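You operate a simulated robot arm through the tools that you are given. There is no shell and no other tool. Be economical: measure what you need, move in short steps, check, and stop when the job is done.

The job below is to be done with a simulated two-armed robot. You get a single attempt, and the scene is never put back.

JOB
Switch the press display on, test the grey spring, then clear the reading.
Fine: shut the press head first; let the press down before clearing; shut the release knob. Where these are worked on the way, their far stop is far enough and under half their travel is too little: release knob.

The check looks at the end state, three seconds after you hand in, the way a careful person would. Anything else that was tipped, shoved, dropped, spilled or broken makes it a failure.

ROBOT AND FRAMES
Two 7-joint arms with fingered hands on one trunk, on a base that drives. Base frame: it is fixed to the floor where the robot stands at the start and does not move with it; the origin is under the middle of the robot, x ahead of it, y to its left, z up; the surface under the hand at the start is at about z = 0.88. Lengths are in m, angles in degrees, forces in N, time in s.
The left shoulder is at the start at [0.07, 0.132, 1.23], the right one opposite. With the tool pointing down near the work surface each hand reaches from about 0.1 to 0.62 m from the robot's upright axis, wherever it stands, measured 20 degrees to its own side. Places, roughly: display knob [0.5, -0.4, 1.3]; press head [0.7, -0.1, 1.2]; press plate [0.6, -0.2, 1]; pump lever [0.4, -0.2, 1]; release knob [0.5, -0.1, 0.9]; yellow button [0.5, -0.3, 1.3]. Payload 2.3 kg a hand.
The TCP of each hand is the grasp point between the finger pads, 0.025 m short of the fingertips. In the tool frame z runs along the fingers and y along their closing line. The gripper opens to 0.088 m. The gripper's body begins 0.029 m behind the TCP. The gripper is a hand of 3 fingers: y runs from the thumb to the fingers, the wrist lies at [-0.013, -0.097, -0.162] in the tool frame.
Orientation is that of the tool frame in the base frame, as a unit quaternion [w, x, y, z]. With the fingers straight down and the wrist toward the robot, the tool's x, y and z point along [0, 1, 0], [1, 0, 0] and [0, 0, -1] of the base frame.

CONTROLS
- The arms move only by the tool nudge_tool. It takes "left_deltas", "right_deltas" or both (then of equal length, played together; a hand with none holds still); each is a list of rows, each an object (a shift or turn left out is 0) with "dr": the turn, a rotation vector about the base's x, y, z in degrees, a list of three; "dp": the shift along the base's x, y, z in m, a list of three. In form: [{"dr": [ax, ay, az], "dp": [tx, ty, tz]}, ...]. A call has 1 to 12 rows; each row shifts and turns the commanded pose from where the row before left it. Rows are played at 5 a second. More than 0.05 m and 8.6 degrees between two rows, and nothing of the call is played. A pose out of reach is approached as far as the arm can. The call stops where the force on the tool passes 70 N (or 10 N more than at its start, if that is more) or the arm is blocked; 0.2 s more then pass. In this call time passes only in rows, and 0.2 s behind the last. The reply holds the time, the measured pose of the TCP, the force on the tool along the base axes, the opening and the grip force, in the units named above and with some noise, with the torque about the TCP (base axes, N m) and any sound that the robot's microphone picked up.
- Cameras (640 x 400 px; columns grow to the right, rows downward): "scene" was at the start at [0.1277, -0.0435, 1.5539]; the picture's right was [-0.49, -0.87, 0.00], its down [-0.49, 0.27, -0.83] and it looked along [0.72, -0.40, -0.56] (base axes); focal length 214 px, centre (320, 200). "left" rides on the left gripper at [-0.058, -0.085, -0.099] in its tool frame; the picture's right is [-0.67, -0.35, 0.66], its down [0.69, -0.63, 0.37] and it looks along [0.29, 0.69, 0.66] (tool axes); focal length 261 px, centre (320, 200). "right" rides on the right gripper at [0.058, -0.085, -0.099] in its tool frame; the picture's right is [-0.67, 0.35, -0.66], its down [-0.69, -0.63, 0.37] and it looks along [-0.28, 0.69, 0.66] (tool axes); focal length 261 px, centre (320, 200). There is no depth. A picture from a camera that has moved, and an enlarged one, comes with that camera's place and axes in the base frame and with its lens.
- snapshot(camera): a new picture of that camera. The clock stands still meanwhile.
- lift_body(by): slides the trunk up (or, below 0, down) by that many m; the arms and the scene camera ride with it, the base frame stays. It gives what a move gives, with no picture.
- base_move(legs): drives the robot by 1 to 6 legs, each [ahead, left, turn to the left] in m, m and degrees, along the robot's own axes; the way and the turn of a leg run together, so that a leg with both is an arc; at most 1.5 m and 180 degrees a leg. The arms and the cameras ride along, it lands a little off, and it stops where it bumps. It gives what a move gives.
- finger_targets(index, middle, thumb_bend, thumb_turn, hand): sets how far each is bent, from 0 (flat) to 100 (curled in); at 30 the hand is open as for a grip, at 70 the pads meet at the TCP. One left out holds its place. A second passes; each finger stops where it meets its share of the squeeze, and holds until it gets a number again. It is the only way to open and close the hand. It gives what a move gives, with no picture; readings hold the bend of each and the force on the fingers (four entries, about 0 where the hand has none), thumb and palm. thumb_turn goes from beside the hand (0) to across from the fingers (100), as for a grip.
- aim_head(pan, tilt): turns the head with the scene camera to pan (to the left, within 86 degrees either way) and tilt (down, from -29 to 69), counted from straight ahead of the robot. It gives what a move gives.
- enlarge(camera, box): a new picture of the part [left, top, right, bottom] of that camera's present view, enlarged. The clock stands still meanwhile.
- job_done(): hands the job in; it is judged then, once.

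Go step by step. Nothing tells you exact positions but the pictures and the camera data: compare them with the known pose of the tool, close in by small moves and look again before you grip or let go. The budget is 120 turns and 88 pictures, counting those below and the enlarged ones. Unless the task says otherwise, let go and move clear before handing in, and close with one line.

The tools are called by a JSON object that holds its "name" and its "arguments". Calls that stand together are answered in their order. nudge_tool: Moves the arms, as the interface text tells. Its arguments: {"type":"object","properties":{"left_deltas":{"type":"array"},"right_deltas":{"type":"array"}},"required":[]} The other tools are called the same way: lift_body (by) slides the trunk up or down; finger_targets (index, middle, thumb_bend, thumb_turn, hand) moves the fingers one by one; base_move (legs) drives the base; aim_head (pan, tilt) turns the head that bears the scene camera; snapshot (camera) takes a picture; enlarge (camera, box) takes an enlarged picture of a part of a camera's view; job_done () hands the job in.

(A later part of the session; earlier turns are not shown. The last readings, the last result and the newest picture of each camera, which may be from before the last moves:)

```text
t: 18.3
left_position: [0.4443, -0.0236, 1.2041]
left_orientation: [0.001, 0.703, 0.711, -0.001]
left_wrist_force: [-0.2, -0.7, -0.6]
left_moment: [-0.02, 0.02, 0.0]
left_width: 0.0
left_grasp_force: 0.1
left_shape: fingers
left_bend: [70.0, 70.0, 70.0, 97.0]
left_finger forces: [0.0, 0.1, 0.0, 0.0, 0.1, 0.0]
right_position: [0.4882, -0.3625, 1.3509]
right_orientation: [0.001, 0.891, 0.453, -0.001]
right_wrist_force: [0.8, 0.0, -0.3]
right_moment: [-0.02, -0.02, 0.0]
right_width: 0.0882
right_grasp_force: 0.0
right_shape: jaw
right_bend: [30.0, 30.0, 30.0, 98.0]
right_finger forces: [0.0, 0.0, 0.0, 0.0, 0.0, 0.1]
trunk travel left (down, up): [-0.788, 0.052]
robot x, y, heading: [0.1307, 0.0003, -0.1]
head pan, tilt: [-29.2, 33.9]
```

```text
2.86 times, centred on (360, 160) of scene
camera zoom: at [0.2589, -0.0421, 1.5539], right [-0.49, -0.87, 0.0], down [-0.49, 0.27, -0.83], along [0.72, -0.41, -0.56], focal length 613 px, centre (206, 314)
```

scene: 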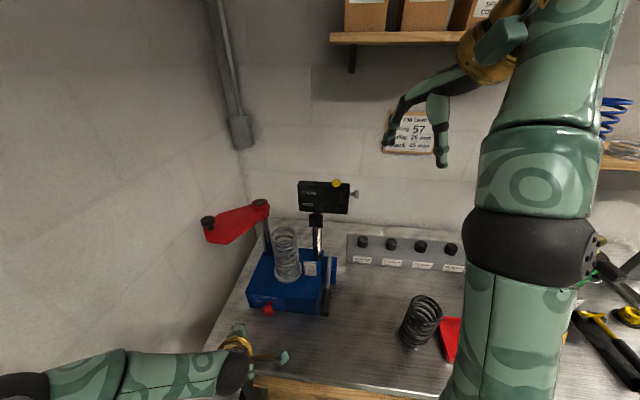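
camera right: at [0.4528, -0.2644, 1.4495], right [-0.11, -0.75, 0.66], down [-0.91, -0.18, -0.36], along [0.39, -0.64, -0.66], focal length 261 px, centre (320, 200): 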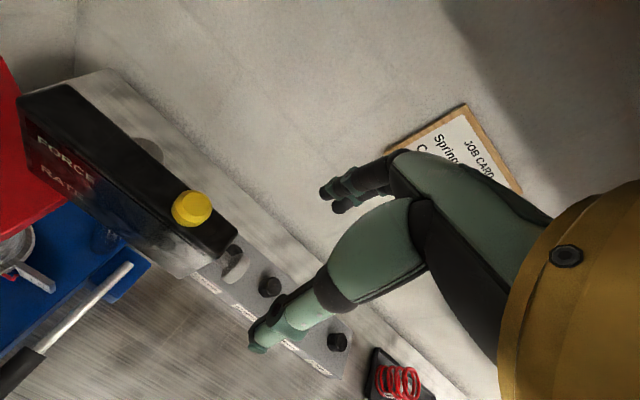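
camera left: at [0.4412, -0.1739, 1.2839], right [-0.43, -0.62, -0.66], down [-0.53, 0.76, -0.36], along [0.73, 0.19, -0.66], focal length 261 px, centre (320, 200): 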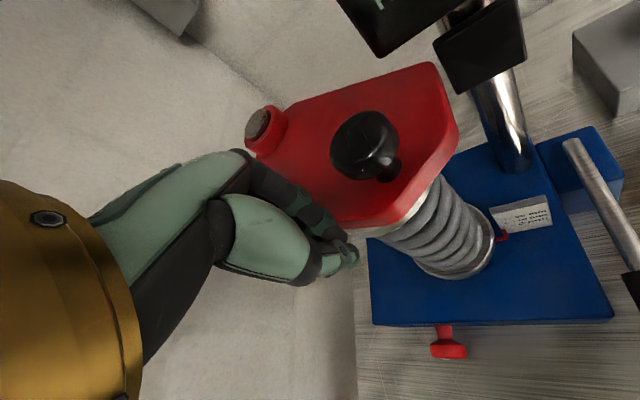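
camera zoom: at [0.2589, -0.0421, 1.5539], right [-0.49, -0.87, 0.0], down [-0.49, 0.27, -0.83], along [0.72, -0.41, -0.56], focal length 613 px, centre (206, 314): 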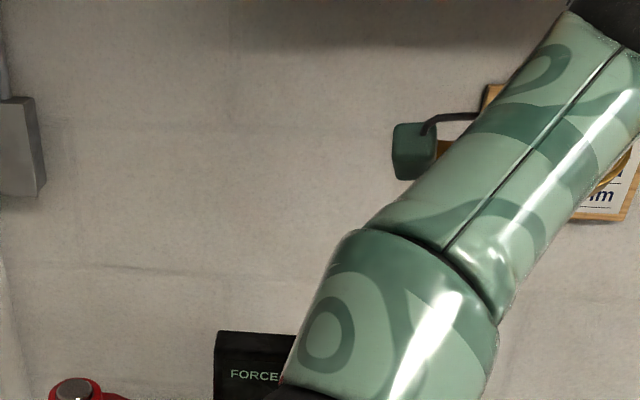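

Lower onto the knob in steps.

{"name": "nudge_tool", "arguments": {"right_deltas": [{"dp": [0, 0, -0.03]}, {"dp": [-0.002, 0, -0.03]}]}}

{"name": "snapshot", "arguments": {"camera": "right"}}

```text
t: 18.9
left_position: [0.4455, -0.026, 1.2043]
left_orientation: [0.0, 0.704, 0.711, 0.0]
left_wrist_force: [-0.2, -0.1, -0.7]
left_moment: [0.02, -0.01, -0.02]
left_width: 0.0
left_grasp_force: 0.1
left_shape: fingers
left_bend: [70.0, 70.0, 70.0, 97.0]
left_finger forces: [0.0, 0.0, 0.0, 0.0, 0.0, 0.0]
right_position: [0.486, -0.365, 1.2904]
right_orientation: [0.0, 0.891, 0.454, 0.0]
right_wrist_force: [-0.3, 0.0, 0.2]
right_moment: [0.01, 0.01, 0.01]
right_width: 0.088
right_grasp_force: 0.1
right_shape: jaw
right_bend: [30.0, 30.0, 30.0, 98.0]
right_finger forces: [0.1, 0.0, 0.0, 0.0, 0.1, 0.0]
trunk travel left (down, up): [-0.788, 0.052]
robot x, y, heading: [0.1298, -0.0023, 0.1]
head pan, tilt: [-29.2, 33.9]
```

```text
53 pictures are left
camera right: at [0.4507, -0.2678, 1.3899], right [-0.11, -0.75, 0.66], down [-0.91, -0.18, -0.37], along [0.39, -0.64, -0.66], focal length 261 px, centre (320, 200)
```

right: 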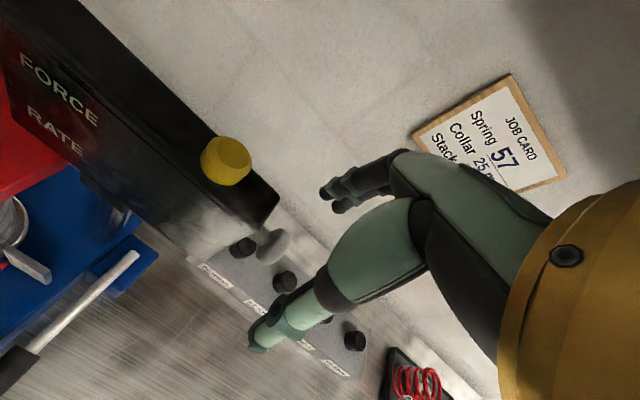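

{"name": "nudge_tool", "arguments": {"right_deltas": [{"dp": [0.002, 0.002, -0.028]}]}}

{"name": "snapshot", "arguments": {"camera": "right"}}

```text
t: 19.5
left_position: [0.4454, -0.0219, 1.2001]
left_orientation: [-0.009, 0.701, 0.713, 0.007]
left_wrist_force: [0.9, 10.5, -1.3]
left_moment: [-1.16, -0.05, -0.97]
left_width: 0.0002
left_grasp_force: 0.1
left_shape: fingers
left_bend: [70.0, 70.0, 70.0, 97.0]
left_finger forces: [0.1, 0.0, 0.1, 0.1, 0.0, 0.0]
right_position: [0.487, -0.365, 1.2627]
right_orientation: [-0.001, 0.892, 0.452, 0.002]
right_wrist_force: [-0.2, -0.4, 0.3]
right_moment: [0.0, -0.02, 0.0]
right_width: 0.0877
right_grasp_force: 0.2
right_shape: jaw
right_bend: [30.0, 30.0, 30.0, 98.0]
right_finger forces: [0.0, 0.1, 0.0, 0.0, 0.1, 0.1]
trunk travel left (down, up): [-0.788, 0.052]
robot x, y, heading: [0.1282, 0.0005, 0.1]
head pan, tilt: [-29.2, 33.9]
stopped in row 1 (left hand): the force on the tool passed its limit at 75 N (the readings are from after the stop); the commanded pose is now the measured one
```

```text
52 pictures are left
camera right: at [0.452, -0.2671, 1.3615], right [-0.12, -0.75, 0.65], down [-0.91, -0.18, -0.37], along [0.39, -0.64, -0.66], focal length 261 px, centre (320, 200)
```

right: 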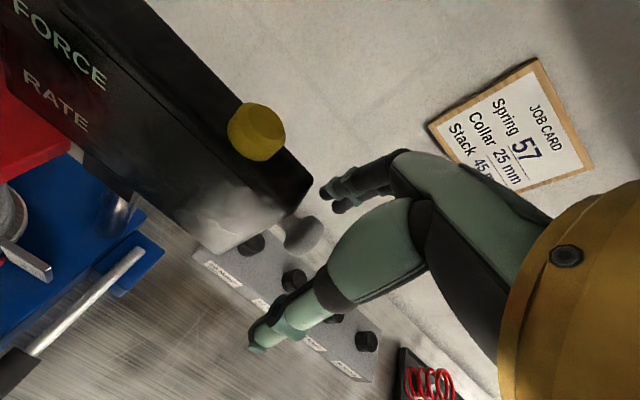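

The right forearm brushed the left arm. I move the left hand well off to the left.

{"name": "nudge_tool", "arguments": {"left_deltas": [{"dp": [0, 0.03, 0]}, {"dp": [-0.01, 0.04, 0]}, {"dp": [-0.02, 0.04, 0]}, {"dp": [-0.02, 0.04, 0]}]}}

{"name": "snapshot", "arguments": {"camera": "scene"}}

```text
t: 20.5
left_position: [0.3978, 0.1277, 1.2083]
left_orientation: [-0.009, 0.702, 0.712, 0.005]
left_wrist_force: [-0.8, 0.5, -1.0]
left_moment: [-0.03, -0.05, 0.01]
left_width: 0.0
left_grasp_force: 0.0
left_shape: fingers
left_bend: [70.0, 70.0, 70.0, 97.0]
left_finger forces: [0.0, 0.0, 0.1, 0.1, 0.1, 0.0]
left hand out of reach, approached as far as the arm can: row 4
right_position: [0.4843, -0.3622, 1.2641]
right_orientation: [0.0, 0.891, 0.454, 0.001]
right_wrist_force: [0.1, -0.1, 0.3]
right_moment: [-0.01, -0.01, 0.0]
right_width: 0.0878
right_grasp_force: 0.1
right_shape: jaw
right_bend: [30.0, 30.0, 30.0, 98.0]
right_finger forces: [0.0, 0.0, 0.0, 0.0, 0.0, 0.0]
trunk travel left (down, up): [-0.788, 0.052]
robot x, y, heading: [0.1271, 0.0036, 0.1]
head pan, tilt: [-29.2, 33.9]
```

```text
51 pictures are left
camera scene: at [0.2566, -0.0409, 1.5541], right [-0.49, -0.87, 0.0], down [-0.49, 0.27, -0.83], along [0.73, -0.41, -0.56], focal length 214 px, centre (320, 200)
```

scene: 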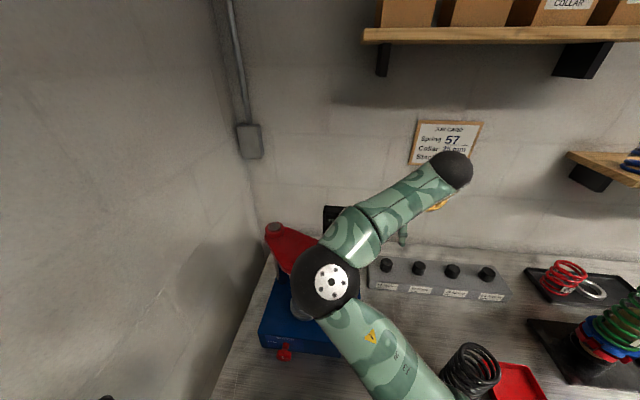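

Left is clear. Now grip the display knob with the right hand.

{"name": "finger_targets", "arguments": {"hand": "right", "index": 68, "middle": 68, "thumb_bend": 68}}

{"name": "snapshot", "arguments": {"camera": "right"}}

```text
t: 21.5
left_position: [0.3984, 0.1263, 1.2076]
left_orientation: [-0.01, 0.702, 0.712, 0.006]
left_wrist_force: [-0.5, 0.7, 0.1]
left_moment: [0.02, -0.01, 0.01]
left_width: 0.0
left_grasp_force: 0.2
left_shape: fingers
left_bend: [70.0, 70.0, 70.0, 97.0]
left_finger forces: [0.0, 0.0, 0.1, 0.0, 0.0, 0.1]
right_position: [0.4868, -0.3651, 1.2618]
right_orientation: [0.0, 0.892, 0.453, 0.002]
right_wrist_force: [-2.5, -0.3, -2.0]
right_moment: [-0.01, 0.02, 0.03]
right_width: 0.0075
right_grasp_force: 2.0
right_shape: fingers
right_bend: [67.0, 68.0, 65.0, 98.0]
right_finger forces: [1.2, 0.0, 0.0, 0.1, 2.8, 0.1]
trunk travel left (down, up): [-0.788, 0.052]
robot x, y, heading: [0.1287, 0.0031, -0.1]
head pan, tilt: [-29.2, 33.9]
```

```text
50 pictures are left
camera right: at [0.4508, -0.2672, 1.3618], right [-0.12, -0.75, 0.65], down [-0.91, -0.18, -0.37], along [0.39, -0.64, -0.66], focal length 261 px, centre (320, 200)
```

right: 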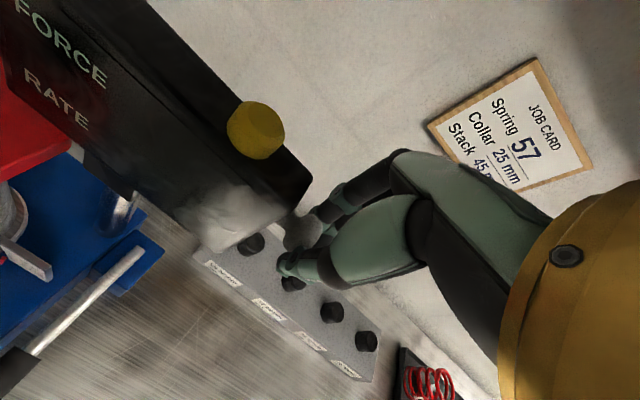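

The fingers closed just outboard of the knob's end face, so try a push inward first and watch the display.

{"name": "nudge_tool", "arguments": {"right_deltas": [{"dp": [0.003, 0.004, -0.004]}, {"dp": [0.003, 0.004, -0.003]}, {"dp": [0.003, 0.004, 0]}]}}

{"name": "snapshot", "arguments": {"camera": "right"}}

```text
t: 22.3
left_position: [0.3998, 0.1269, 1.2077]
left_orientation: [-0.009, 0.702, 0.712, 0.005]
left_wrist_force: [0.1, -0.4, -0.2]
left_moment: [-0.02, -0.01, 0.01]
left_width: 0.0
left_grasp_force: 0.0
left_shape: fingers
left_bend: [70.0, 70.0, 70.0, 97.0]
left_finger forces: [0.0, 0.0, 0.1, 0.1, 0.0, 0.0]
right_position: [0.4963, -0.3521, 1.2555]
right_orientation: [0.0, 0.892, 0.453, 0.001]
right_wrist_force: [-0.5, -1.0, 0.0]
right_moment: [-0.02, 0.02, 0.01]
right_width: 0.0031
right_grasp_force: 0.4
right_shape: fingers
right_bend: [68.0, 68.0, 68.0, 98.0]
right_finger forces: [0.1, 0.0, 0.2, 0.0, 0.2, 0.1]
trunk travel left (down, up): [-0.788, 0.052]
robot x, y, heading: [0.1312, -0.0011, -0.1]
head pan, tilt: [-29.2, 33.9]
```

```text
49 pictures are left
camera right: at [0.4611, -0.2537, 1.3544], right [-0.12, -0.75, 0.65], down [-0.91, -0.18, -0.37], along [0.4, -0.64, -0.66], focal length 261 px, centre (320, 200)
```

right: 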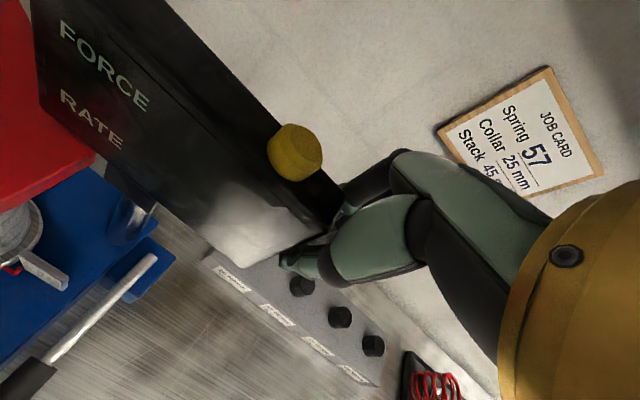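

The knob seems to have moved inward with little resistance. Push a bit further to the stop.

{"name": "nudge_tool", "arguments": {"right_deltas": [{"dp": [0.003, 0.004, 0]}, {"dp": [0.003, 0.004, 0]}]}}

{"name": "enlarge", "arguments": {"camera": "right", "box": [30, 0, 430, 300]}}

```text
t: 22.9
left_position: [0.3969, 0.1212, 1.2092]
left_orientation: [-0.009, 0.702, 0.712, 0.007]
left_wrist_force: [0.1, -0.5, 0.2]
left_moment: [-0.03, 0.0, 0.03]
left_width: 0.0
left_grasp_force: 0.1
left_shape: fingers
left_bend: [70.0, 70.0, 70.0, 97.0]
left_finger forces: [0.0, 0.0, 0.0, 0.0, 0.1, 0.0]
right_position: [0.4994, -0.3482, 1.256]
right_orientation: [-0.001, 0.892, 0.451, 0.004]
right_wrist_force: [-4.5, -7.6, 1.5]
right_moment: [-0.03, 0.06, -0.09]
right_width: 0.003
right_grasp_force: 4.2
right_shape: fingers
right_bend: [68.0, 68.0, 68.0, 99.0]
right_finger forces: [6.1, 0.0, 0.0, 0.0, 2.6, 0.0]
trunk travel left (down, up): [-0.788, 0.052]
robot x, y, heading: [0.1289, -0.0011, 0.0]
head pan, tilt: [-29.2, 33.9]
```

```text
1.33 times, centred on (230, 150) of right
camera zoom: at [0.4626, -0.2517, 1.3541], right [-0.12, -0.75, 0.65], down [-0.91, -0.18, -0.37], along [0.39, -0.64, -0.66], focal length 348 px, centre (440, 267)
```

zoom: 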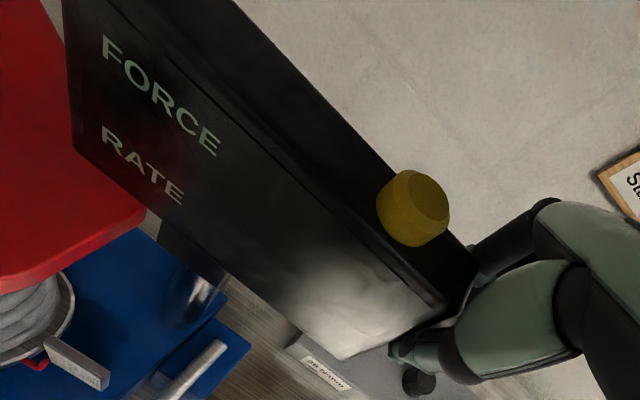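

A stop is felt. Back off and look at the knob and display.

{"name": "nudge_tool", "arguments": {"right_deltas": [{"dp": [-0.012, -0.016, 0]}, {"dp": [-0.012, -0.016, 0]}, {"dp": [-0.012, -0.016, 0.01]}]}}

{"name": "snapshot", "arguments": {"camera": "right"}}

```text
t: 23.7
left_position: [0.3983, 0.1247, 1.2092]
left_orientation: [-0.009, 0.702, 0.712, 0.006]
left_wrist_force: [-0.5, -0.9, 0.2]
left_moment: [-0.03, 0.0, 0.01]
left_width: 0.0001
left_grasp_force: 0.0
left_shape: fingers
left_bend: [70.0, 70.0, 70.0, 97.0]
left_finger forces: [0.0, 0.0, 0.0, 0.1, 0.0, 0.1]
right_position: [0.4642, -0.3936, 1.2661]
right_orientation: [0.0, 0.891, 0.453, 0.003]
right_wrist_force: [-1.1, 0.0, 0.1]
right_moment: [0.02, -0.01, -0.01]
right_width: 0.0031
right_grasp_force: 0.1
right_shape: fingers
right_bend: [68.0, 68.0, 68.0, 97.0]
right_finger forces: [0.1, 0.0, 0.0, 0.0, 0.1, 0.1]
trunk travel left (down, up): [-0.788, 0.052]
robot x, y, heading: [0.1309, 0.0024, -0.2]
head pan, tilt: [-29.2, 33.9]
```

```text
47 pictures are left
camera right: at [0.4293, -0.2968, 1.3645], right [-0.12, -0.75, 0.65], down [-0.91, -0.18, -0.37], along [0.4, -0.64, -0.66], focal length 261 px, centre (320, 200)
```

right: 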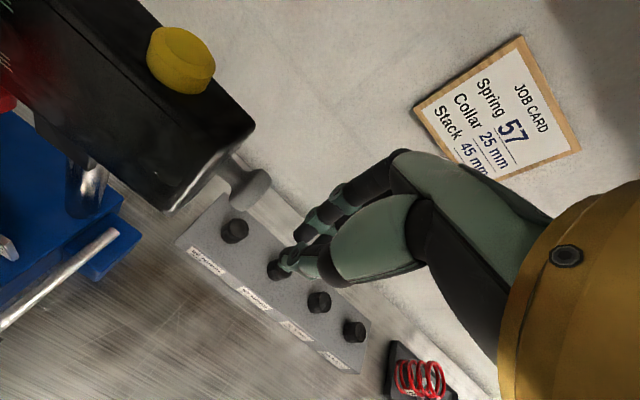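

The knob still stands out the same, so it's likely a pull (or twist) knob. I'll open, slide in so the head sits between the pads, grip it firmly and pull.

{"name": "finger_targets", "arguments": {"hand": "right", "index": 30, "middle": 30, "thumb_bend": 30}}

{"name": "nudge_tool", "arguments": {"right_deltas": [{"dp": [0.01, 0.0135, -0.003]}, {"dp": [0.01, 0.0135, -0.003]}, {"dp": [0.009, 0.012, 0]}]}}

{"name": "finger_targets", "arguments": {"hand": "right", "index": 72, "middle": 72, "thumb_bend": 72}}

{"name": "snapshot", "arguments": {"camera": "right"}}

```text
t: 24.7
left_position: [0.3988, 0.1264, 1.2085]
left_orientation: [-0.008, 0.702, 0.712, 0.006]
left_wrist_force: [0.4, 1.1, -0.7]
left_moment: [-0.03, 0.0, 0.01]
left_width: 0.0003
left_grasp_force: 0.1
left_shape: fingers
left_bend: [70.0, 70.0, 70.0, 97.0]
left_finger forces: [0.0, 0.1, 0.0, 0.0, 0.0, 0.1]
right_position: [0.4663, -0.3908, 1.2652]
right_orientation: [0.0, 0.891, 0.453, 0.003]
right_wrist_force: [0.2, -0.3, -1.2]
right_moment: [0.0, -0.01, 0.02]
right_width: 0.0845
right_grasp_force: 0.0
right_shape: fingers
right_bend: [30.0, 30.0, 30.0, 97.0]
right_finger forces: [0.1, 0.0, 0.0, 0.0, 0.0, 0.0]
trunk travel left (down, up): [-0.788, 0.052]
robot x, y, heading: [0.131, -0.0045, 0.1]
head pan, tilt: [-29.2, 33.9]
```

```text
t: 25.5
left_position: [0.3991, 0.1267, 1.208]
left_orientation: [-0.009, 0.702, 0.713, 0.004]
left_wrist_force: [-0.1, 0.1, 0.1]
left_moment: [-0.03, 0.0, 0.0]
left_width: 0.0
left_grasp_force: 0.0
left_shape: fingers
left_bend: [70.0, 70.0, 70.0, 97.0]
left_finger forces: [0.0, 0.0, 0.0, 0.0, 0.1, 0.0]
right_position: [0.4944, -0.3529, 1.2605]
right_orientation: [0.0, 0.892, 0.453, 0.002]
right_wrist_force: [-0.2, 0.8, 0.4]
right_moment: [0.03, -0.01, 0.02]
right_width: 0.0844
right_grasp_force: 0.1
right_shape: fingers
right_bend: [30.0, 30.0, 30.0, 97.0]
right_finger forces: [0.1, 0.0, 0.1, 0.0, 0.0, 0.0]
trunk travel left (down, up): [-0.788, 0.052]
robot x, y, heading: [0.1313, 0.0011, -0.1]
head pan, tilt: [-29.2, 33.9]
```

```text
t: 26.5
left_position: [0.3993, 0.1255, 1.2086]
left_orientation: [-0.01, 0.701, 0.713, 0.004]
left_wrist_force: [0.4, -0.8, -0.7]
left_moment: [0.0, 0.0, -0.03]
left_width: 0.0
left_grasp_force: 0.0
left_shape: fingers
left_bend: [70.0, 70.0, 70.0, 97.0]
left_finger forces: [0.0, 0.0, 0.0, 0.1, 0.1, 0.0]
right_position: [0.4939, -0.3536, 1.2613]
right_orientation: [-0.001, 0.891, 0.454, 0.002]
right_wrist_force: [-0.2, 1.1, -3.9]
right_moment: [0.02, 0.01, -0.02]
right_width: 0.0001
right_grasp_force: 4.4
right_shape: fingers
right_bend: [72.0, 71.0, 69.0, 97.0]
right_finger forces: [1.9, 3.0, 0.0, 0.1, 3.3, 0.0]
trunk travel left (down, up): [-0.788, 0.052]
robot x, y, heading: [0.1333, -0.001, -0.1]
head pan, tilt: [-29.2, 33.9]
```

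```text
46 pictures are left
camera right: at [0.4587, -0.2561, 1.3592], right [-0.12, -0.75, 0.65], down [-0.91, -0.18, -0.37], along [0.39, -0.64, -0.66], focal length 261 px, centre (320, 200)
```

right: 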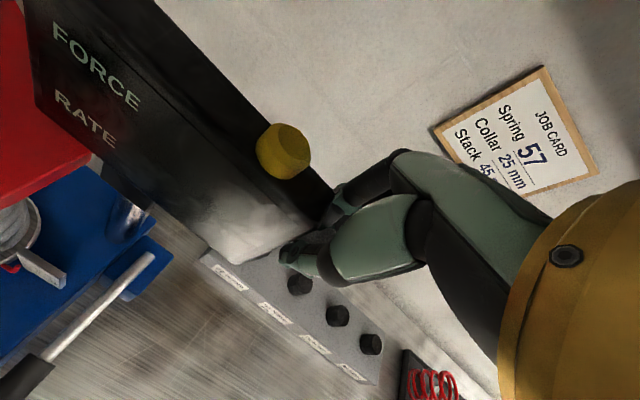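

The fingers have closed around something at the knob (3 N contacts). Pull outward gently and see.

{"name": "nudge_tool", "arguments": {"right_deltas": [{"dp": [-0.003, -0.004, 0]}, {"dp": [-0.003, -0.004, 0]}, {"dp": [-0.003, -0.004, 0]}]}}

{"name": "enlarge", "arguments": {"camera": "right", "box": [130, 80, 430, 300]}}

```text
t: 27.3
left_position: [0.4022, 0.1315, 1.2067]
left_orientation: [-0.01, 0.701, 0.713, 0.002]
left_wrist_force: [-0.2, -0.1, 0.7]
left_moment: [0.0, 0.02, -0.05]
left_width: 0.0001
left_grasp_force: 0.1
left_shape: fingers
left_bend: [70.0, 70.0, 70.0, 97.0]
left_finger forces: [0.0, 0.1, 0.1, 0.0, 0.0, 0.1]
right_position: [0.4908, -0.3577, 1.2604]
right_orientation: [0.001, 0.89, 0.457, 0.0]
right_wrist_force: [10.9, 22.0, -1.4]
right_moment: [0.2, -0.11, 0.05]
right_width: 0.0008
right_grasp_force: 11.0
right_shape: fingers
right_bend: [71.0, 72.0, 69.0, 94.0]
right_finger forces: [13.4, 0.0, 0.0, 0.0, 8.9, 0.0]
trunk travel left (down, up): [-0.788, 0.052]
robot x, y, heading: [0.1324, 0.0004, 0.1]
head pan, tilt: [-29.2, 33.9]
```

```text
1.82 times, centred on (280, 190) of right
camera zoom: at [0.4557, -0.2604, 1.3589], right [-0.11, -0.75, 0.66], down [-0.91, -0.19, -0.37], along [0.4, -0.64, -0.66], focal length 474 px, centre (393, 218)
```

zoom: 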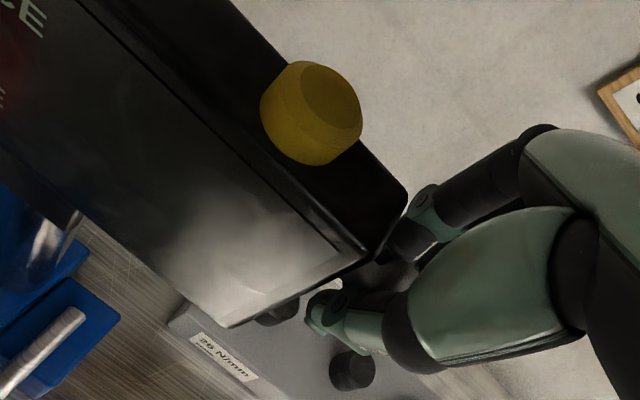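

The fingers hook behind the head and feel 24 N of resistance. Pull a bit harder.

{"name": "nudge_tool", "arguments": {"right_deltas": [{"dp": [-0.003, -0.004, 0]}, {"dp": [-0.003, -0.004, 0]}]}}

{"name": "snapshot", "arguments": {"camera": "right"}}

```text
t: 27.9
left_position: [0.4026, 0.1307, 1.2062]
left_orientation: [-0.008, 0.702, 0.713, 0.002]
left_wrist_force: [-0.8, -0.8, -0.3]
left_moment: [-0.03, -0.01, 0.0]
left_width: 0.0
left_grasp_force: 0.1
left_shape: fingers
left_bend: [70.0, 70.0, 70.0, 97.0]
left_finger forces: [0.1, 0.0, 0.0, 0.0, 0.0, 0.0]
right_position: [0.4841, -0.3668, 1.261]
right_orientation: [0.001, 0.891, 0.454, 0.0]
right_wrist_force: [11.7, 20.0, -3.4]
right_moment: [0.09, -0.09, -0.22]
right_width: 0.0082
right_grasp_force: 11.1
right_shape: fingers
right_bend: [72.0, 72.0, 68.0, 87.0]
right_finger forces: [2.3, 0.0, 0.0, 0.1, 20.1, 0.0]
trunk travel left (down, up): [-0.788, 0.052]
robot x, y, heading: [0.1319, -0.0027, 0.1]
head pan, tilt: [-29.2, 33.9]
```

```text
44 pictures are left
camera right: at [0.4485, -0.2693, 1.3594], right [-0.11, -0.75, 0.66], down [-0.91, -0.19, -0.37], along [0.39, -0.64, -0.66], focal length 261 px, centre (320, 200)
```

right: 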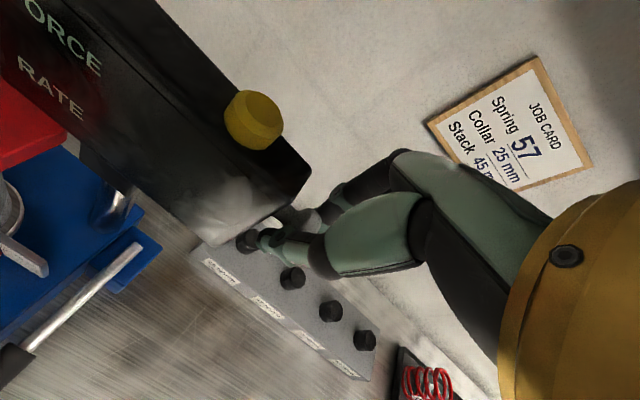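

The knob doesn't slide out either, so it is probably a twist knob. I release, retreat outward, and turn the hand to point along the knob's axis – that also lets the wrist camera see its end face.

{"name": "finger_targets", "arguments": {"hand": "right", "index": 30, "middle": 30, "thumb_bend": 30, "thumb_turn": 98}}

{"name": "nudge_tool", "arguments": {"right_deltas": [{"dp": [-0.023, -0.032, 0]}, {"dp": [-0.023, -0.032, 0.01]}, {"dp": [-0.023, -0.032, 0.02]}, {"dr": [6.47, -4.7, 0]}, {"dr": [6.47, -4.7, 0]}, {"dr": [6.47, -4.7, 0]}, {"dr": [6.47, -4.7, 0]}, {"dr": [6.47, -4.7, 0]}, {"dr": [6.47, -4.7, 0]}, {"dr": [6.47, -4.7, 0]}]}}

{"name": "snapshot", "arguments": {"camera": "right"}}

{"name": "snapshot", "arguments": {"camera": "scene"}}

```text
t: 28.9
left_position: [0.3985, 0.1257, 1.2086]
left_orientation: [-0.009, 0.701, 0.713, 0.006]
left_wrist_force: [-0.1, -0.2, -0.6]
left_moment: [-0.02, -0.02, 0.02]
left_width: 0.0001
left_grasp_force: 0.1
left_shape: fingers
left_bend: [70.0, 70.0, 70.0, 97.0]
left_finger forces: [0.0, 0.1, 0.0, 0.1, 0.1, 0.1]
right_position: [0.4792, -0.3736, 1.2589]
right_orientation: [0.0, 0.892, 0.452, 0.002]
right_wrist_force: [1.3, -0.5, 0.4]
right_moment: [-0.02, -0.01, 0.0]
right_width: 0.0845
right_grasp_force: 0.1
right_shape: fingers
right_bend: [30.0, 30.0, 30.0, 96.0]
right_finger forces: [0.1, 0.1, 0.0, 0.0, 0.0, 0.0]
trunk travel left (down, up): [-0.788, 0.052]
robot x, y, heading: [0.13, 0.001, 0.1]
head pan, tilt: [-29.2, 33.9]
```

```text
t: 31.1
left_position: [0.3986, 0.1253, 1.2083]
left_orientation: [-0.009, 0.702, 0.712, 0.006]
left_wrist_force: [-0.2, -0.7, -0.2]
left_moment: [0.03, -0.03, -0.01]
left_width: 0.0
left_grasp_force: 0.1
left_shape: fingers
left_bend: [70.0, 70.0, 70.0, 97.0]
left_finger forces: [0.1, 0.1, 0.0, 0.0, 0.1, 0.1]
right_position: [0.41, -0.4697, 1.288]
right_orientation: [-0.214, 0.786, 0.399, 0.421]
right_wrist_force: [-0.3, 0.4, -1.1]
right_moment: [0.0, 0.01, -0.01]
right_width: 0.0846
right_grasp_force: 0.1
right_shape: fingers
right_bend: [30.0, 30.0, 30.0, 96.0]
right_finger forces: [0.0, 0.1, 0.1, 0.0, 0.0, 0.1]
trunk travel left (down, up): [-0.788, 0.052]
robot x, y, heading: [0.1319, -0.0022, 0.1]
head pan, tilt: [-29.2, 33.9]
```

```text
43 pictures are left
camera right: at [0.3114, -0.4602, 1.3927], right [-0.26, -0.95, -0.19], down [-0.55, 0.31, -0.77], along [0.79, -0.09, -0.61], focal length 261 px, centre (320, 200)
```

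right: 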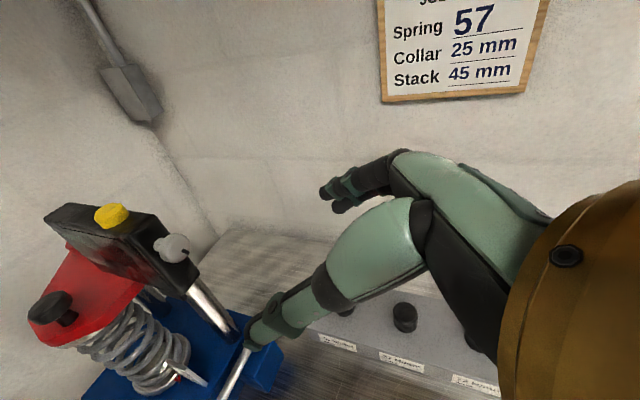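

```text
42 pictures are left
camera scene: at [0.258, -0.0445, 1.5539], right [-0.49, -0.87, 0.0], down [-0.49, 0.27, -0.83], along [0.72, -0.4, -0.56], focal length 214 px, centre (320, 200)
```

scene: 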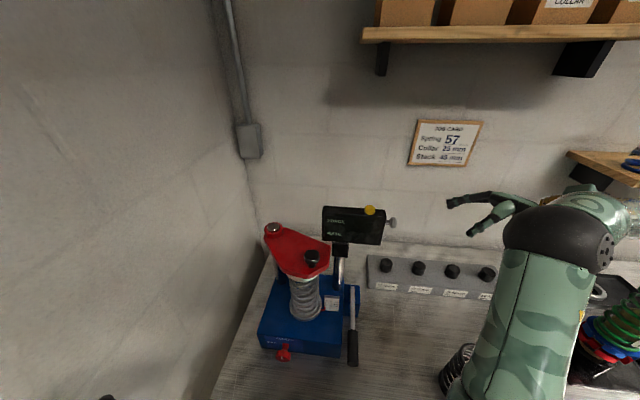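

{"name": "enlarge", "arguments": {"camera": "right", "box": [140, 220, 210, 270]}}

{"name": "enlarge", "arguments": {"camera": "scene", "box": [310, 195, 410, 255]}}

```text
8.00 times, centred on (175, 245) of right
camera zoom: at [0.3114, -0.4602, 1.3927], right [-0.26, -0.95, -0.19], down [-0.55, 0.31, -0.77], along [0.79, -0.09, -0.61], focal length 2085 px, centre (1480, -160)
```

zoom: 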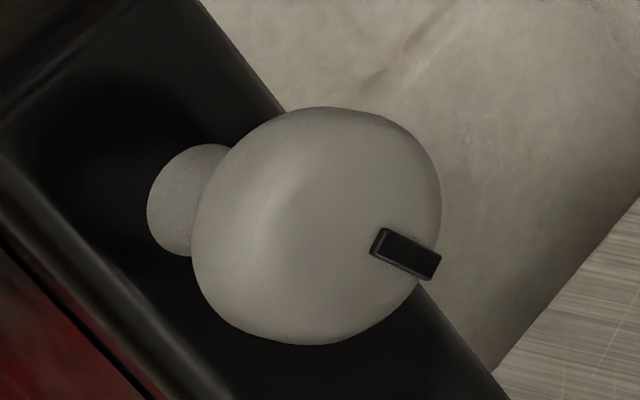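

```text
6.40 times, centred on (360, 225) of scene
camera zoom: at [0.258, -0.0445, 1.5539], right [-0.49, -0.87, 0.0], down [-0.49, 0.27, -0.83], along [0.72, -0.4, -0.56], focal length 1373 px, centre (64, 40)
```

zoom: 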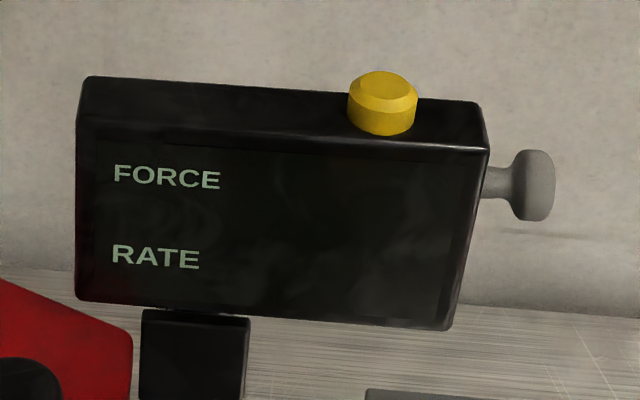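

A black pointer mark on the end face: it is a twist knob. Finish aligning the hand with the knob axis and approach.

{"name": "nudge_tool", "arguments": {"right_deltas": [{"dr": [6.47, -4.7, 0], "dp": [0, 0, -0.01]}, {"dr": [6.47, -4.7, 0], "dp": [0, 0, -0.01]}, {"dr": [6.47, -4.7, 0], "dp": [0, 0, -0.01]}, {"dr": [6.47, -4.7, 0], "dp": [0, 0, -0.006]}, {"dr": [1.6, -1.2, 0], "dp": [0.01, 0.0145, 0]}, {"dp": [0.018, 0.025, 0]}]}}

{"name": "snapshot", "arguments": {"camera": "right"}}

{"name": "enlarge", "arguments": {"camera": "scene", "box": [300, 170, 500, 290]}}

```text
t: 32.5
left_position: [0.4006, 0.1277, 1.2083]
left_orientation: [-0.01, 0.701, 0.713, 0.005]
left_wrist_force: [-0.1, 0.3, 0.4]
left_moment: [0.0, 0.01, 0.02]
left_width: 0.0003
left_grasp_force: 0.0
left_shape: fingers
left_bend: [70.0, 70.0, 70.0, 97.0]
left_finger forces: [0.1, 0.0, 0.0, 0.0, 0.0, 0.1]
right_position: [0.4409, -0.4282, 1.2537]
right_orientation: [-0.321, 0.63, 0.32, 0.631]
right_wrist_force: [0.6, 0.6, 0.1]
right_moment: [0.01, 0.03, 0.03]
right_width: 0.0844
right_grasp_force: 0.1
right_shape: fingers
right_bend: [30.0, 30.0, 30.0, 96.0]
right_finger forces: [0.0, 0.0, 0.1, 0.0, 0.1, 0.0]
trunk travel left (down, up): [-0.788, 0.052]
robot x, y, heading: [0.1344, -0.0005, -0.1]
head pan, tilt: [-29.2, 33.9]
```

```text
39 pictures are left
camera right: at [0.3128, -0.4589, 1.3112], right [-0.11, -0.73, -0.67], down [-0.29, 0.67, -0.68], along [0.95, 0.13, -0.29], focal length 261 px, centre (320, 200)
```

right: 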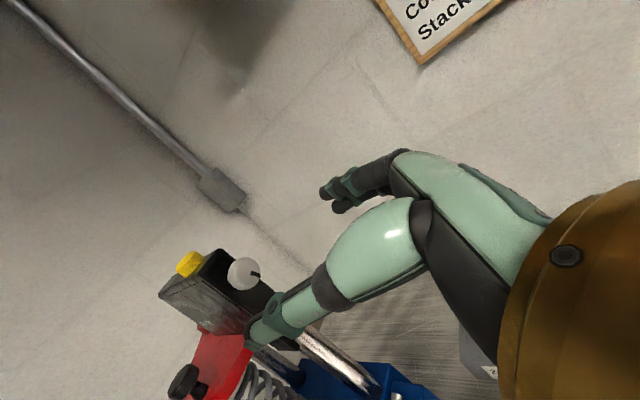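

```text
3.20 times, centred on (400, 230) of scene
camera zoom: at [0.2598, -0.0414, 1.5538], right [-0.49, -0.87, 0.0], down [-0.49, 0.27, -0.83], along [0.72, -0.41, -0.56], focal length 686 px, centre (64, 104)
```

zoom: 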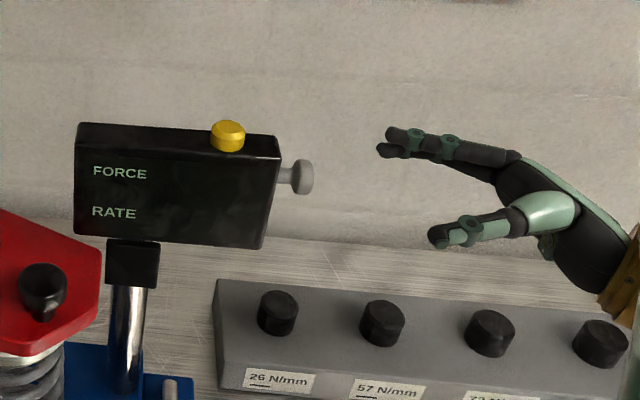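

Aligned; knob recalculated at (0.492, -0.3535, 1.2545). Advance along the axis.

{"name": "nudge_tool", "arguments": {"right_deltas": [{"dp": [0.015, 0.022, 0]}, {"dp": [0.015, 0.022, 0.001]}, {"dp": [0.014, 0.02, 0]}]}}

{"name": "snapshot", "arguments": {"camera": "right"}}

{"name": "enlarge", "arguments": {"camera": "scene", "box": [300, 190, 450, 270]}}

```text
t: 33.3
left_position: [0.3981, 0.1262, 1.2074]
left_orientation: [-0.01, 0.701, 0.713, 0.004]
left_wrist_force: [0.6, 0.4, 0.1]
left_moment: [0.0, -0.01, 0.0]
left_width: 0.0001
left_grasp_force: 0.1
left_shape: fingers
left_bend: [70.0, 70.0, 70.0, 97.0]
left_finger forces: [0.1, 0.1, 0.0, 0.1, 0.1, 0.0]
right_position: [0.4834, -0.3658, 1.2543]
right_orientation: [-0.321, 0.63, 0.32, 0.631]
right_wrist_force: [0.2, 0.4, -0.3]
right_moment: [0.0, -0.01, 0.0]
right_width: 0.0846
right_grasp_force: 0.0
right_shape: fingers
right_bend: [30.0, 30.0, 30.0, 96.0]
right_finger forces: [0.0, 0.1, 0.0, 0.1, 0.1, 0.1]
trunk travel left (down, up): [-0.788, 0.052]
robot x, y, heading: [0.1323, -0.0015, 0.1]
head pan, tilt: [-29.2, 33.9]
```

```text
37 pictures are left
camera right: at [0.3559, -0.3958, 1.3117], right [-0.1, -0.73, -0.67], down [-0.29, 0.67, -0.68], along [0.95, 0.13, -0.29], focal length 261 px, centre (320, 200)
```

right: 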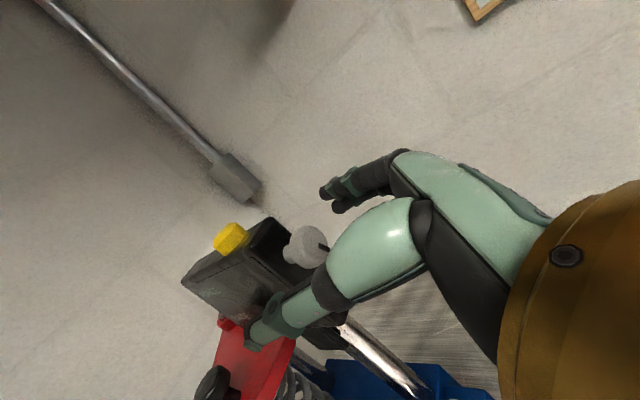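

```text
4.27 times, centred on (375, 230) of scene
camera zoom: at [0.2587, -0.0428, 1.5539], right [-0.49, -0.87, 0.0], down [-0.49, 0.27, -0.83], along [0.72, -0.41, -0.56], focal length 915 px, centre (85, 72)
```

zoom: 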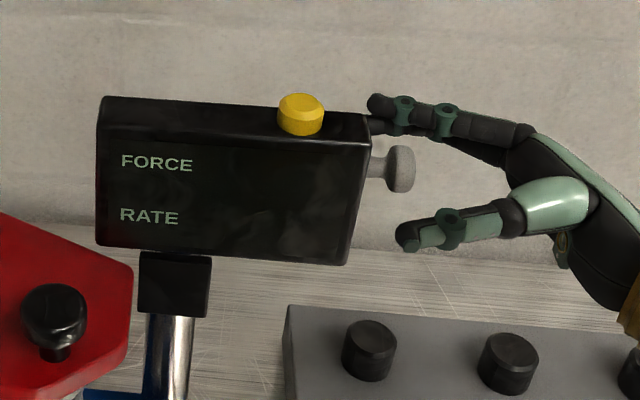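

The knob is straddled nicely. Grip and twist clockwise (as seen from the knob's end), in steps.

{"name": "finger_targets", "arguments": {"hand": "right", "index": 66, "middle": 66, "thumb_bend": 66}}

{"name": "nudge_tool", "arguments": {"right_deltas": [{"dr": [4.6, 6.6, 0]}, {"dr": [4.6, 6.6, 0]}, {"dr": [4.6, 6.6, 0]}, {"dr": [4.6, 6.6, 0]}]}}

{"name": "enlarge", "arguments": {"camera": "scene", "box": [300, 190, 450, 270]}}

{"name": "enlarge", "arguments": {"camera": "right", "box": [200, 160, 400, 360]}}

```text
t: 34.3
left_position: [0.3986, 0.127, 1.2074]
left_orientation: [-0.01, 0.701, 0.713, 0.006]
left_wrist_force: [0.1, 0.5, 0.2]
left_moment: [0.04, 0.0, -0.01]
left_width: 0.0
left_grasp_force: 0.1
left_shape: fingers
left_bend: [70.0, 70.0, 70.0, 97.0]
left_finger forces: [0.0, 0.0, 0.1, 0.1, 0.0, 0.0]
right_position: [0.4833, -0.3667, 1.2534]
right_orientation: [-0.322, 0.63, 0.32, 0.63]
right_wrist_force: [1.2, 1.1, -0.2]
right_moment: [0.01, 0.04, 0.01]
right_width: 0.0149
right_grasp_force: 2.7
right_shape: fingers
right_bend: [63.0, 65.0, 62.0, 100.0]
right_finger forces: [2.2, 0.4, 0.0, 0.0, 2.9, 0.0]
trunk travel left (down, up): [-0.788, 0.052]
robot x, y, heading: [0.1319, 0.0032, 0.1]
head pan, tilt: [-29.2, 33.9]
```

```text
t: 35.3
left_position: [0.3994, 0.1272, 1.2073]
left_orientation: [-0.009, 0.702, 0.712, 0.004]
left_wrist_force: [-0.1, -0.5, -0.1]
left_moment: [0.01, -0.02, -0.03]
left_width: 0.0
left_grasp_force: 0.0
left_shape: fingers
left_bend: [70.0, 70.0, 70.0, 97.0]
left_finger forces: [0.0, 0.1, 0.0, 0.0, 0.0, 0.0]
right_position: [0.4823, -0.3643, 1.2544]
right_orientation: [-0.482, 0.698, 0.131, 0.513]
right_wrist_force: [1.4, 0.5, 1.5]
right_moment: [-0.01, -0.03, -0.01]
right_width: 0.0145
right_grasp_force: 3.4
right_shape: fingers
right_bend: [63.0, 66.0, 63.0, 100.0]
right_finger forces: [3.3, 0.0, 0.0, 0.1, 2.6, 0.0]
trunk travel left (down, up): [-0.788, 0.052]
robot x, y, heading: [0.1315, -0.0002, -0.1]
head pan, tilt: [-29.2, 33.9]
```

```text
4.27 times, centred on (375, 230) of scene
camera zoom: at [0.2591, -0.0426, 1.5539], right [-0.49, -0.87, 0.0], down [-0.49, 0.27, -0.83], along [0.72, -0.41, -0.56], focal length 915 px, centre (85, 72)
```

zoom: 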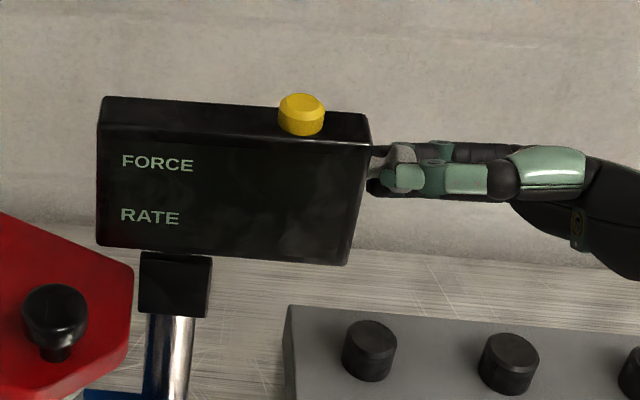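

```text
2.00 times, centred on (300, 260) of right
camera zoom: at [0.3918, -0.4203, 1.3494], right [-0.44, -0.5, -0.75], down [-0.51, 0.82, -0.24], along [0.73, 0.27, -0.62], focal length 521 px, centre (360, 80)
```

zoom: 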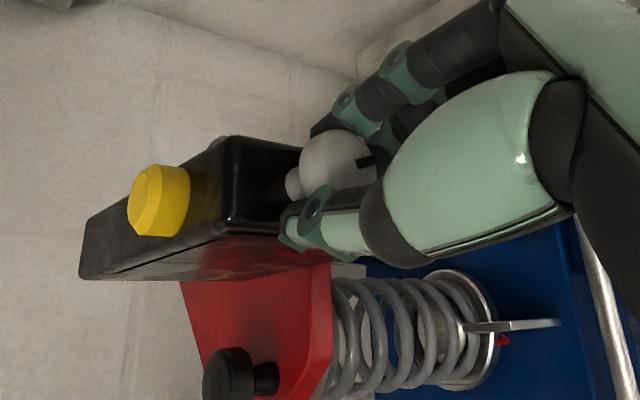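

The pointer has kept its angle relative to the hand, so the knob is turning. Continue the twist.

{"name": "nudge_tool", "arguments": {"right_deltas": [{"dr": [4.6, 6.6, 0]}, {"dr": [4.6, 6.6, 0]}, {"dr": [4.6, 6.6, 0]}, {"dr": [4.6, 6.6, 0]}, {"dr": [4.6, 6.6, 0]}, {"dr": [4.6, 6.6, 0]}]}}

{"name": "enlarge", "arguments": {"camera": "scene", "box": [300, 190, 450, 270]}}

{"name": "enlarge", "arguments": {"camera": "right", "box": [200, 160, 400, 360]}}

```text
t: 36.7
left_position: [0.398, 0.1254, 1.2079]
left_orientation: [-0.009, 0.701, 0.713, 0.006]
left_wrist_force: [-0.8, -0.2, -0.6]
left_moment: [0.03, 0.01, 0.03]
left_width: 0.0
left_grasp_force: 0.2
left_shape: fingers
left_bend: [70.0, 70.0, 70.0, 97.0]
left_finger forces: [0.1, 0.0, 0.1, 0.0, 0.0, 0.1]
right_position: [0.3942, -0.329, 1.1729]
right_orientation: [-0.641, 0.7, -0.14, 0.282]
right_wrist_force: [0.0, 0.1, 0.6]
right_moment: [0.0, -0.01, -0.01]
right_width: 0.0066
right_grasp_force: 0.0
right_shape: fingers
right_bend: [66.0, 66.0, 66.0, 100.0]
right_finger forces: [0.1, 0.0, 0.0, 0.0, 0.0, 0.1]
right hand out of reach, approached as far as the arm can: row 2, 3, 4, 5, 6
trunk travel left (down, up): [-0.788, 0.052]
robot x, y, heading: [0.1271, 0.0021, 0.0]
head pan, tilt: [-29.2, 33.9]
```

```text
4.27 times, centred on (375, 230) of scene
camera zoom: at [0.2582, -0.044, 1.5539], right [-0.49, -0.87, 0.0], down [-0.49, 0.27, -0.83], along [0.72, -0.41, -0.56], focal length 915 px, centre (85, 72)
```

zoom: 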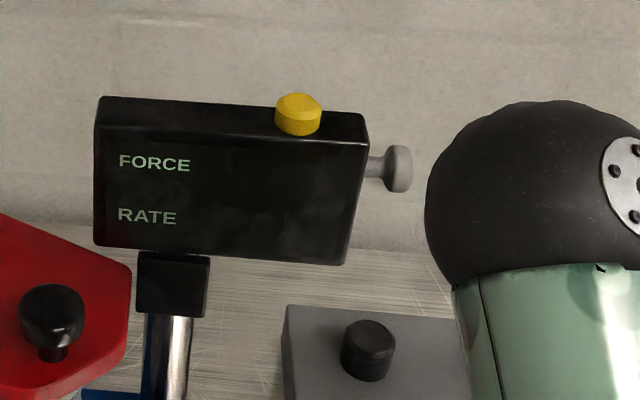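

```text
2.00 times, centred on (300, 260) of right
camera zoom: at [0.3693, -0.4299, 1.2714], right [-0.86, -0.21, -0.47], down [-0.45, 0.77, 0.46], along [0.26, 0.6, -0.75], focal length 521 px, centre (360, 80)
```

zoom: 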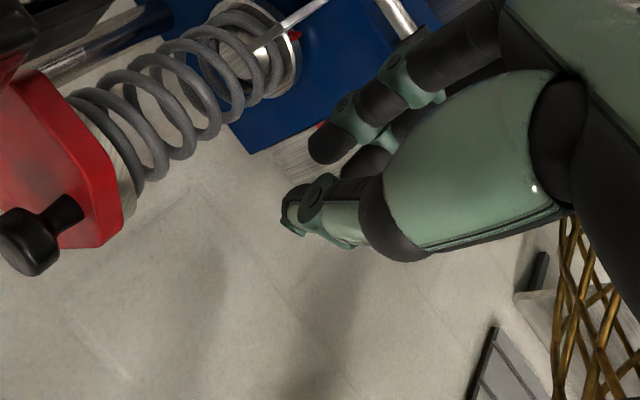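

The hand ran out of roll range and drifted off the knob. I bring it back out to the pre-grasp pose and look at the pointer.

{"name": "nudge_tool", "arguments": {"right_deltas": [{"dp": [-0.01, -0.033, 0]}, {"dp": [-0.01, -0.033, 0]}, {"dp": [-0.01, -0.033, 0], "dr": [-4.6, -6.6, 0]}, {"dp": [0.01, 0, 0.02], "dr": [-4.6, -6.6, 0]}, {"dp": [0.01, 0, 0.02], "dr": [-4.6, -6.6, 0]}, {"dp": [0.01, 0, 0.02], "dr": [-4.6, -6.6, 0]}, {"dp": [0.01, 0, 0.02], "dr": [-4.6, -6.6, 0]}, {"dp": [0.01, 0, 0], "dr": [-4.6, -6.6, 0]}, {"dp": [0.01, 0, 0], "dr": [-4.6, -6.6, 0]}, {"dp": [0.01, 0, 0], "dr": [-4.6, -6.6, 0]}, {"dp": [0.007, 0, 0], "dr": [-4.6, -6.6, 0]}, {"dr": [-4.6, -6.6, 0]}]}}

{"name": "snapshot", "arguments": {"camera": "right"}}

```text
t: 39.3
left_position: [0.3987, 0.1256, 1.2074]
left_orientation: [-0.009, 0.702, 0.712, 0.005]
left_wrist_force: [0.4, 0.3, -0.7]
left_moment: [-0.01, 0.0, 0.0]
left_width: 0.0002
left_grasp_force: 0.2
left_shape: fingers
left_bend: [70.0, 70.0, 70.0, 97.0]
left_finger forces: [0.1, 0.0, 0.1, 0.0, 0.0, 0.0]
right_position: [0.4282, -0.4177, 1.2451]
right_orientation: [-0.303, 0.623, 0.338, 0.637]
right_wrist_force: [-0.3, -0.3, 0.0]
right_moment: [0.01, 0.01, -0.01]
right_width: 0.0068
right_grasp_force: 0.0
right_shape: fingers
right_bend: [66.0, 66.0, 66.0, 100.0]
right_finger forces: [0.0, 0.0, 0.0, 0.0, 0.1, 0.1]
right hand out of reach, approached as far as the arm can: row 1, 2
trunk travel left (down, up): [-0.788, 0.052]
robot x, y, heading: [0.1317, 0.0016, 0.2]
head pan, tilt: [-29.2, 33.9]
```

```text
31 pictures are left
camera right: at [0.2992, -0.4458, 1.2981], right [-0.08, -0.76, -0.65], down [-0.27, 0.64, -0.72], along [0.96, 0.12, -0.25], focal length 261 px, centre (320, 200)
```

right: 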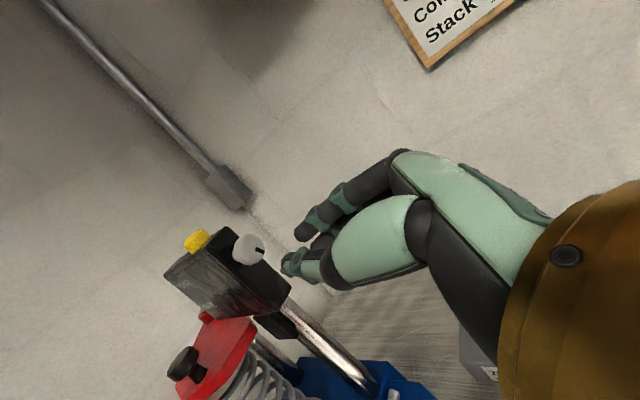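

{"name": "enlarge", "arguments": {"camera": "right", "box": [220, 225, 280, 270]}}

```text
8.89 times, centred on (250, 248) of right
camera zoom: at [0.2992, -0.4458, 1.2981], right [-0.08, -0.76, -0.65], down [-0.27, 0.64, -0.72], along [0.96, 0.12, -0.25], focal length 2317 px, centre (942, -222)
```

zoom: 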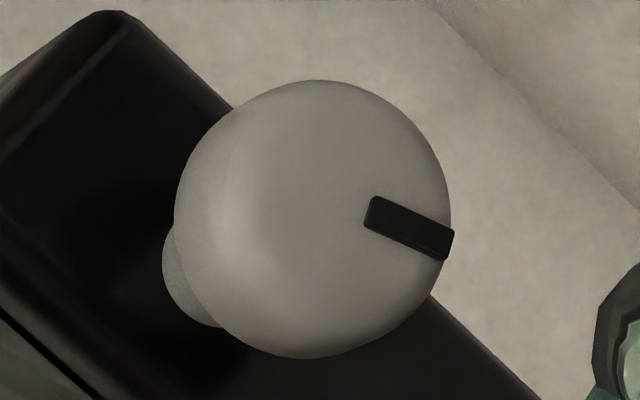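

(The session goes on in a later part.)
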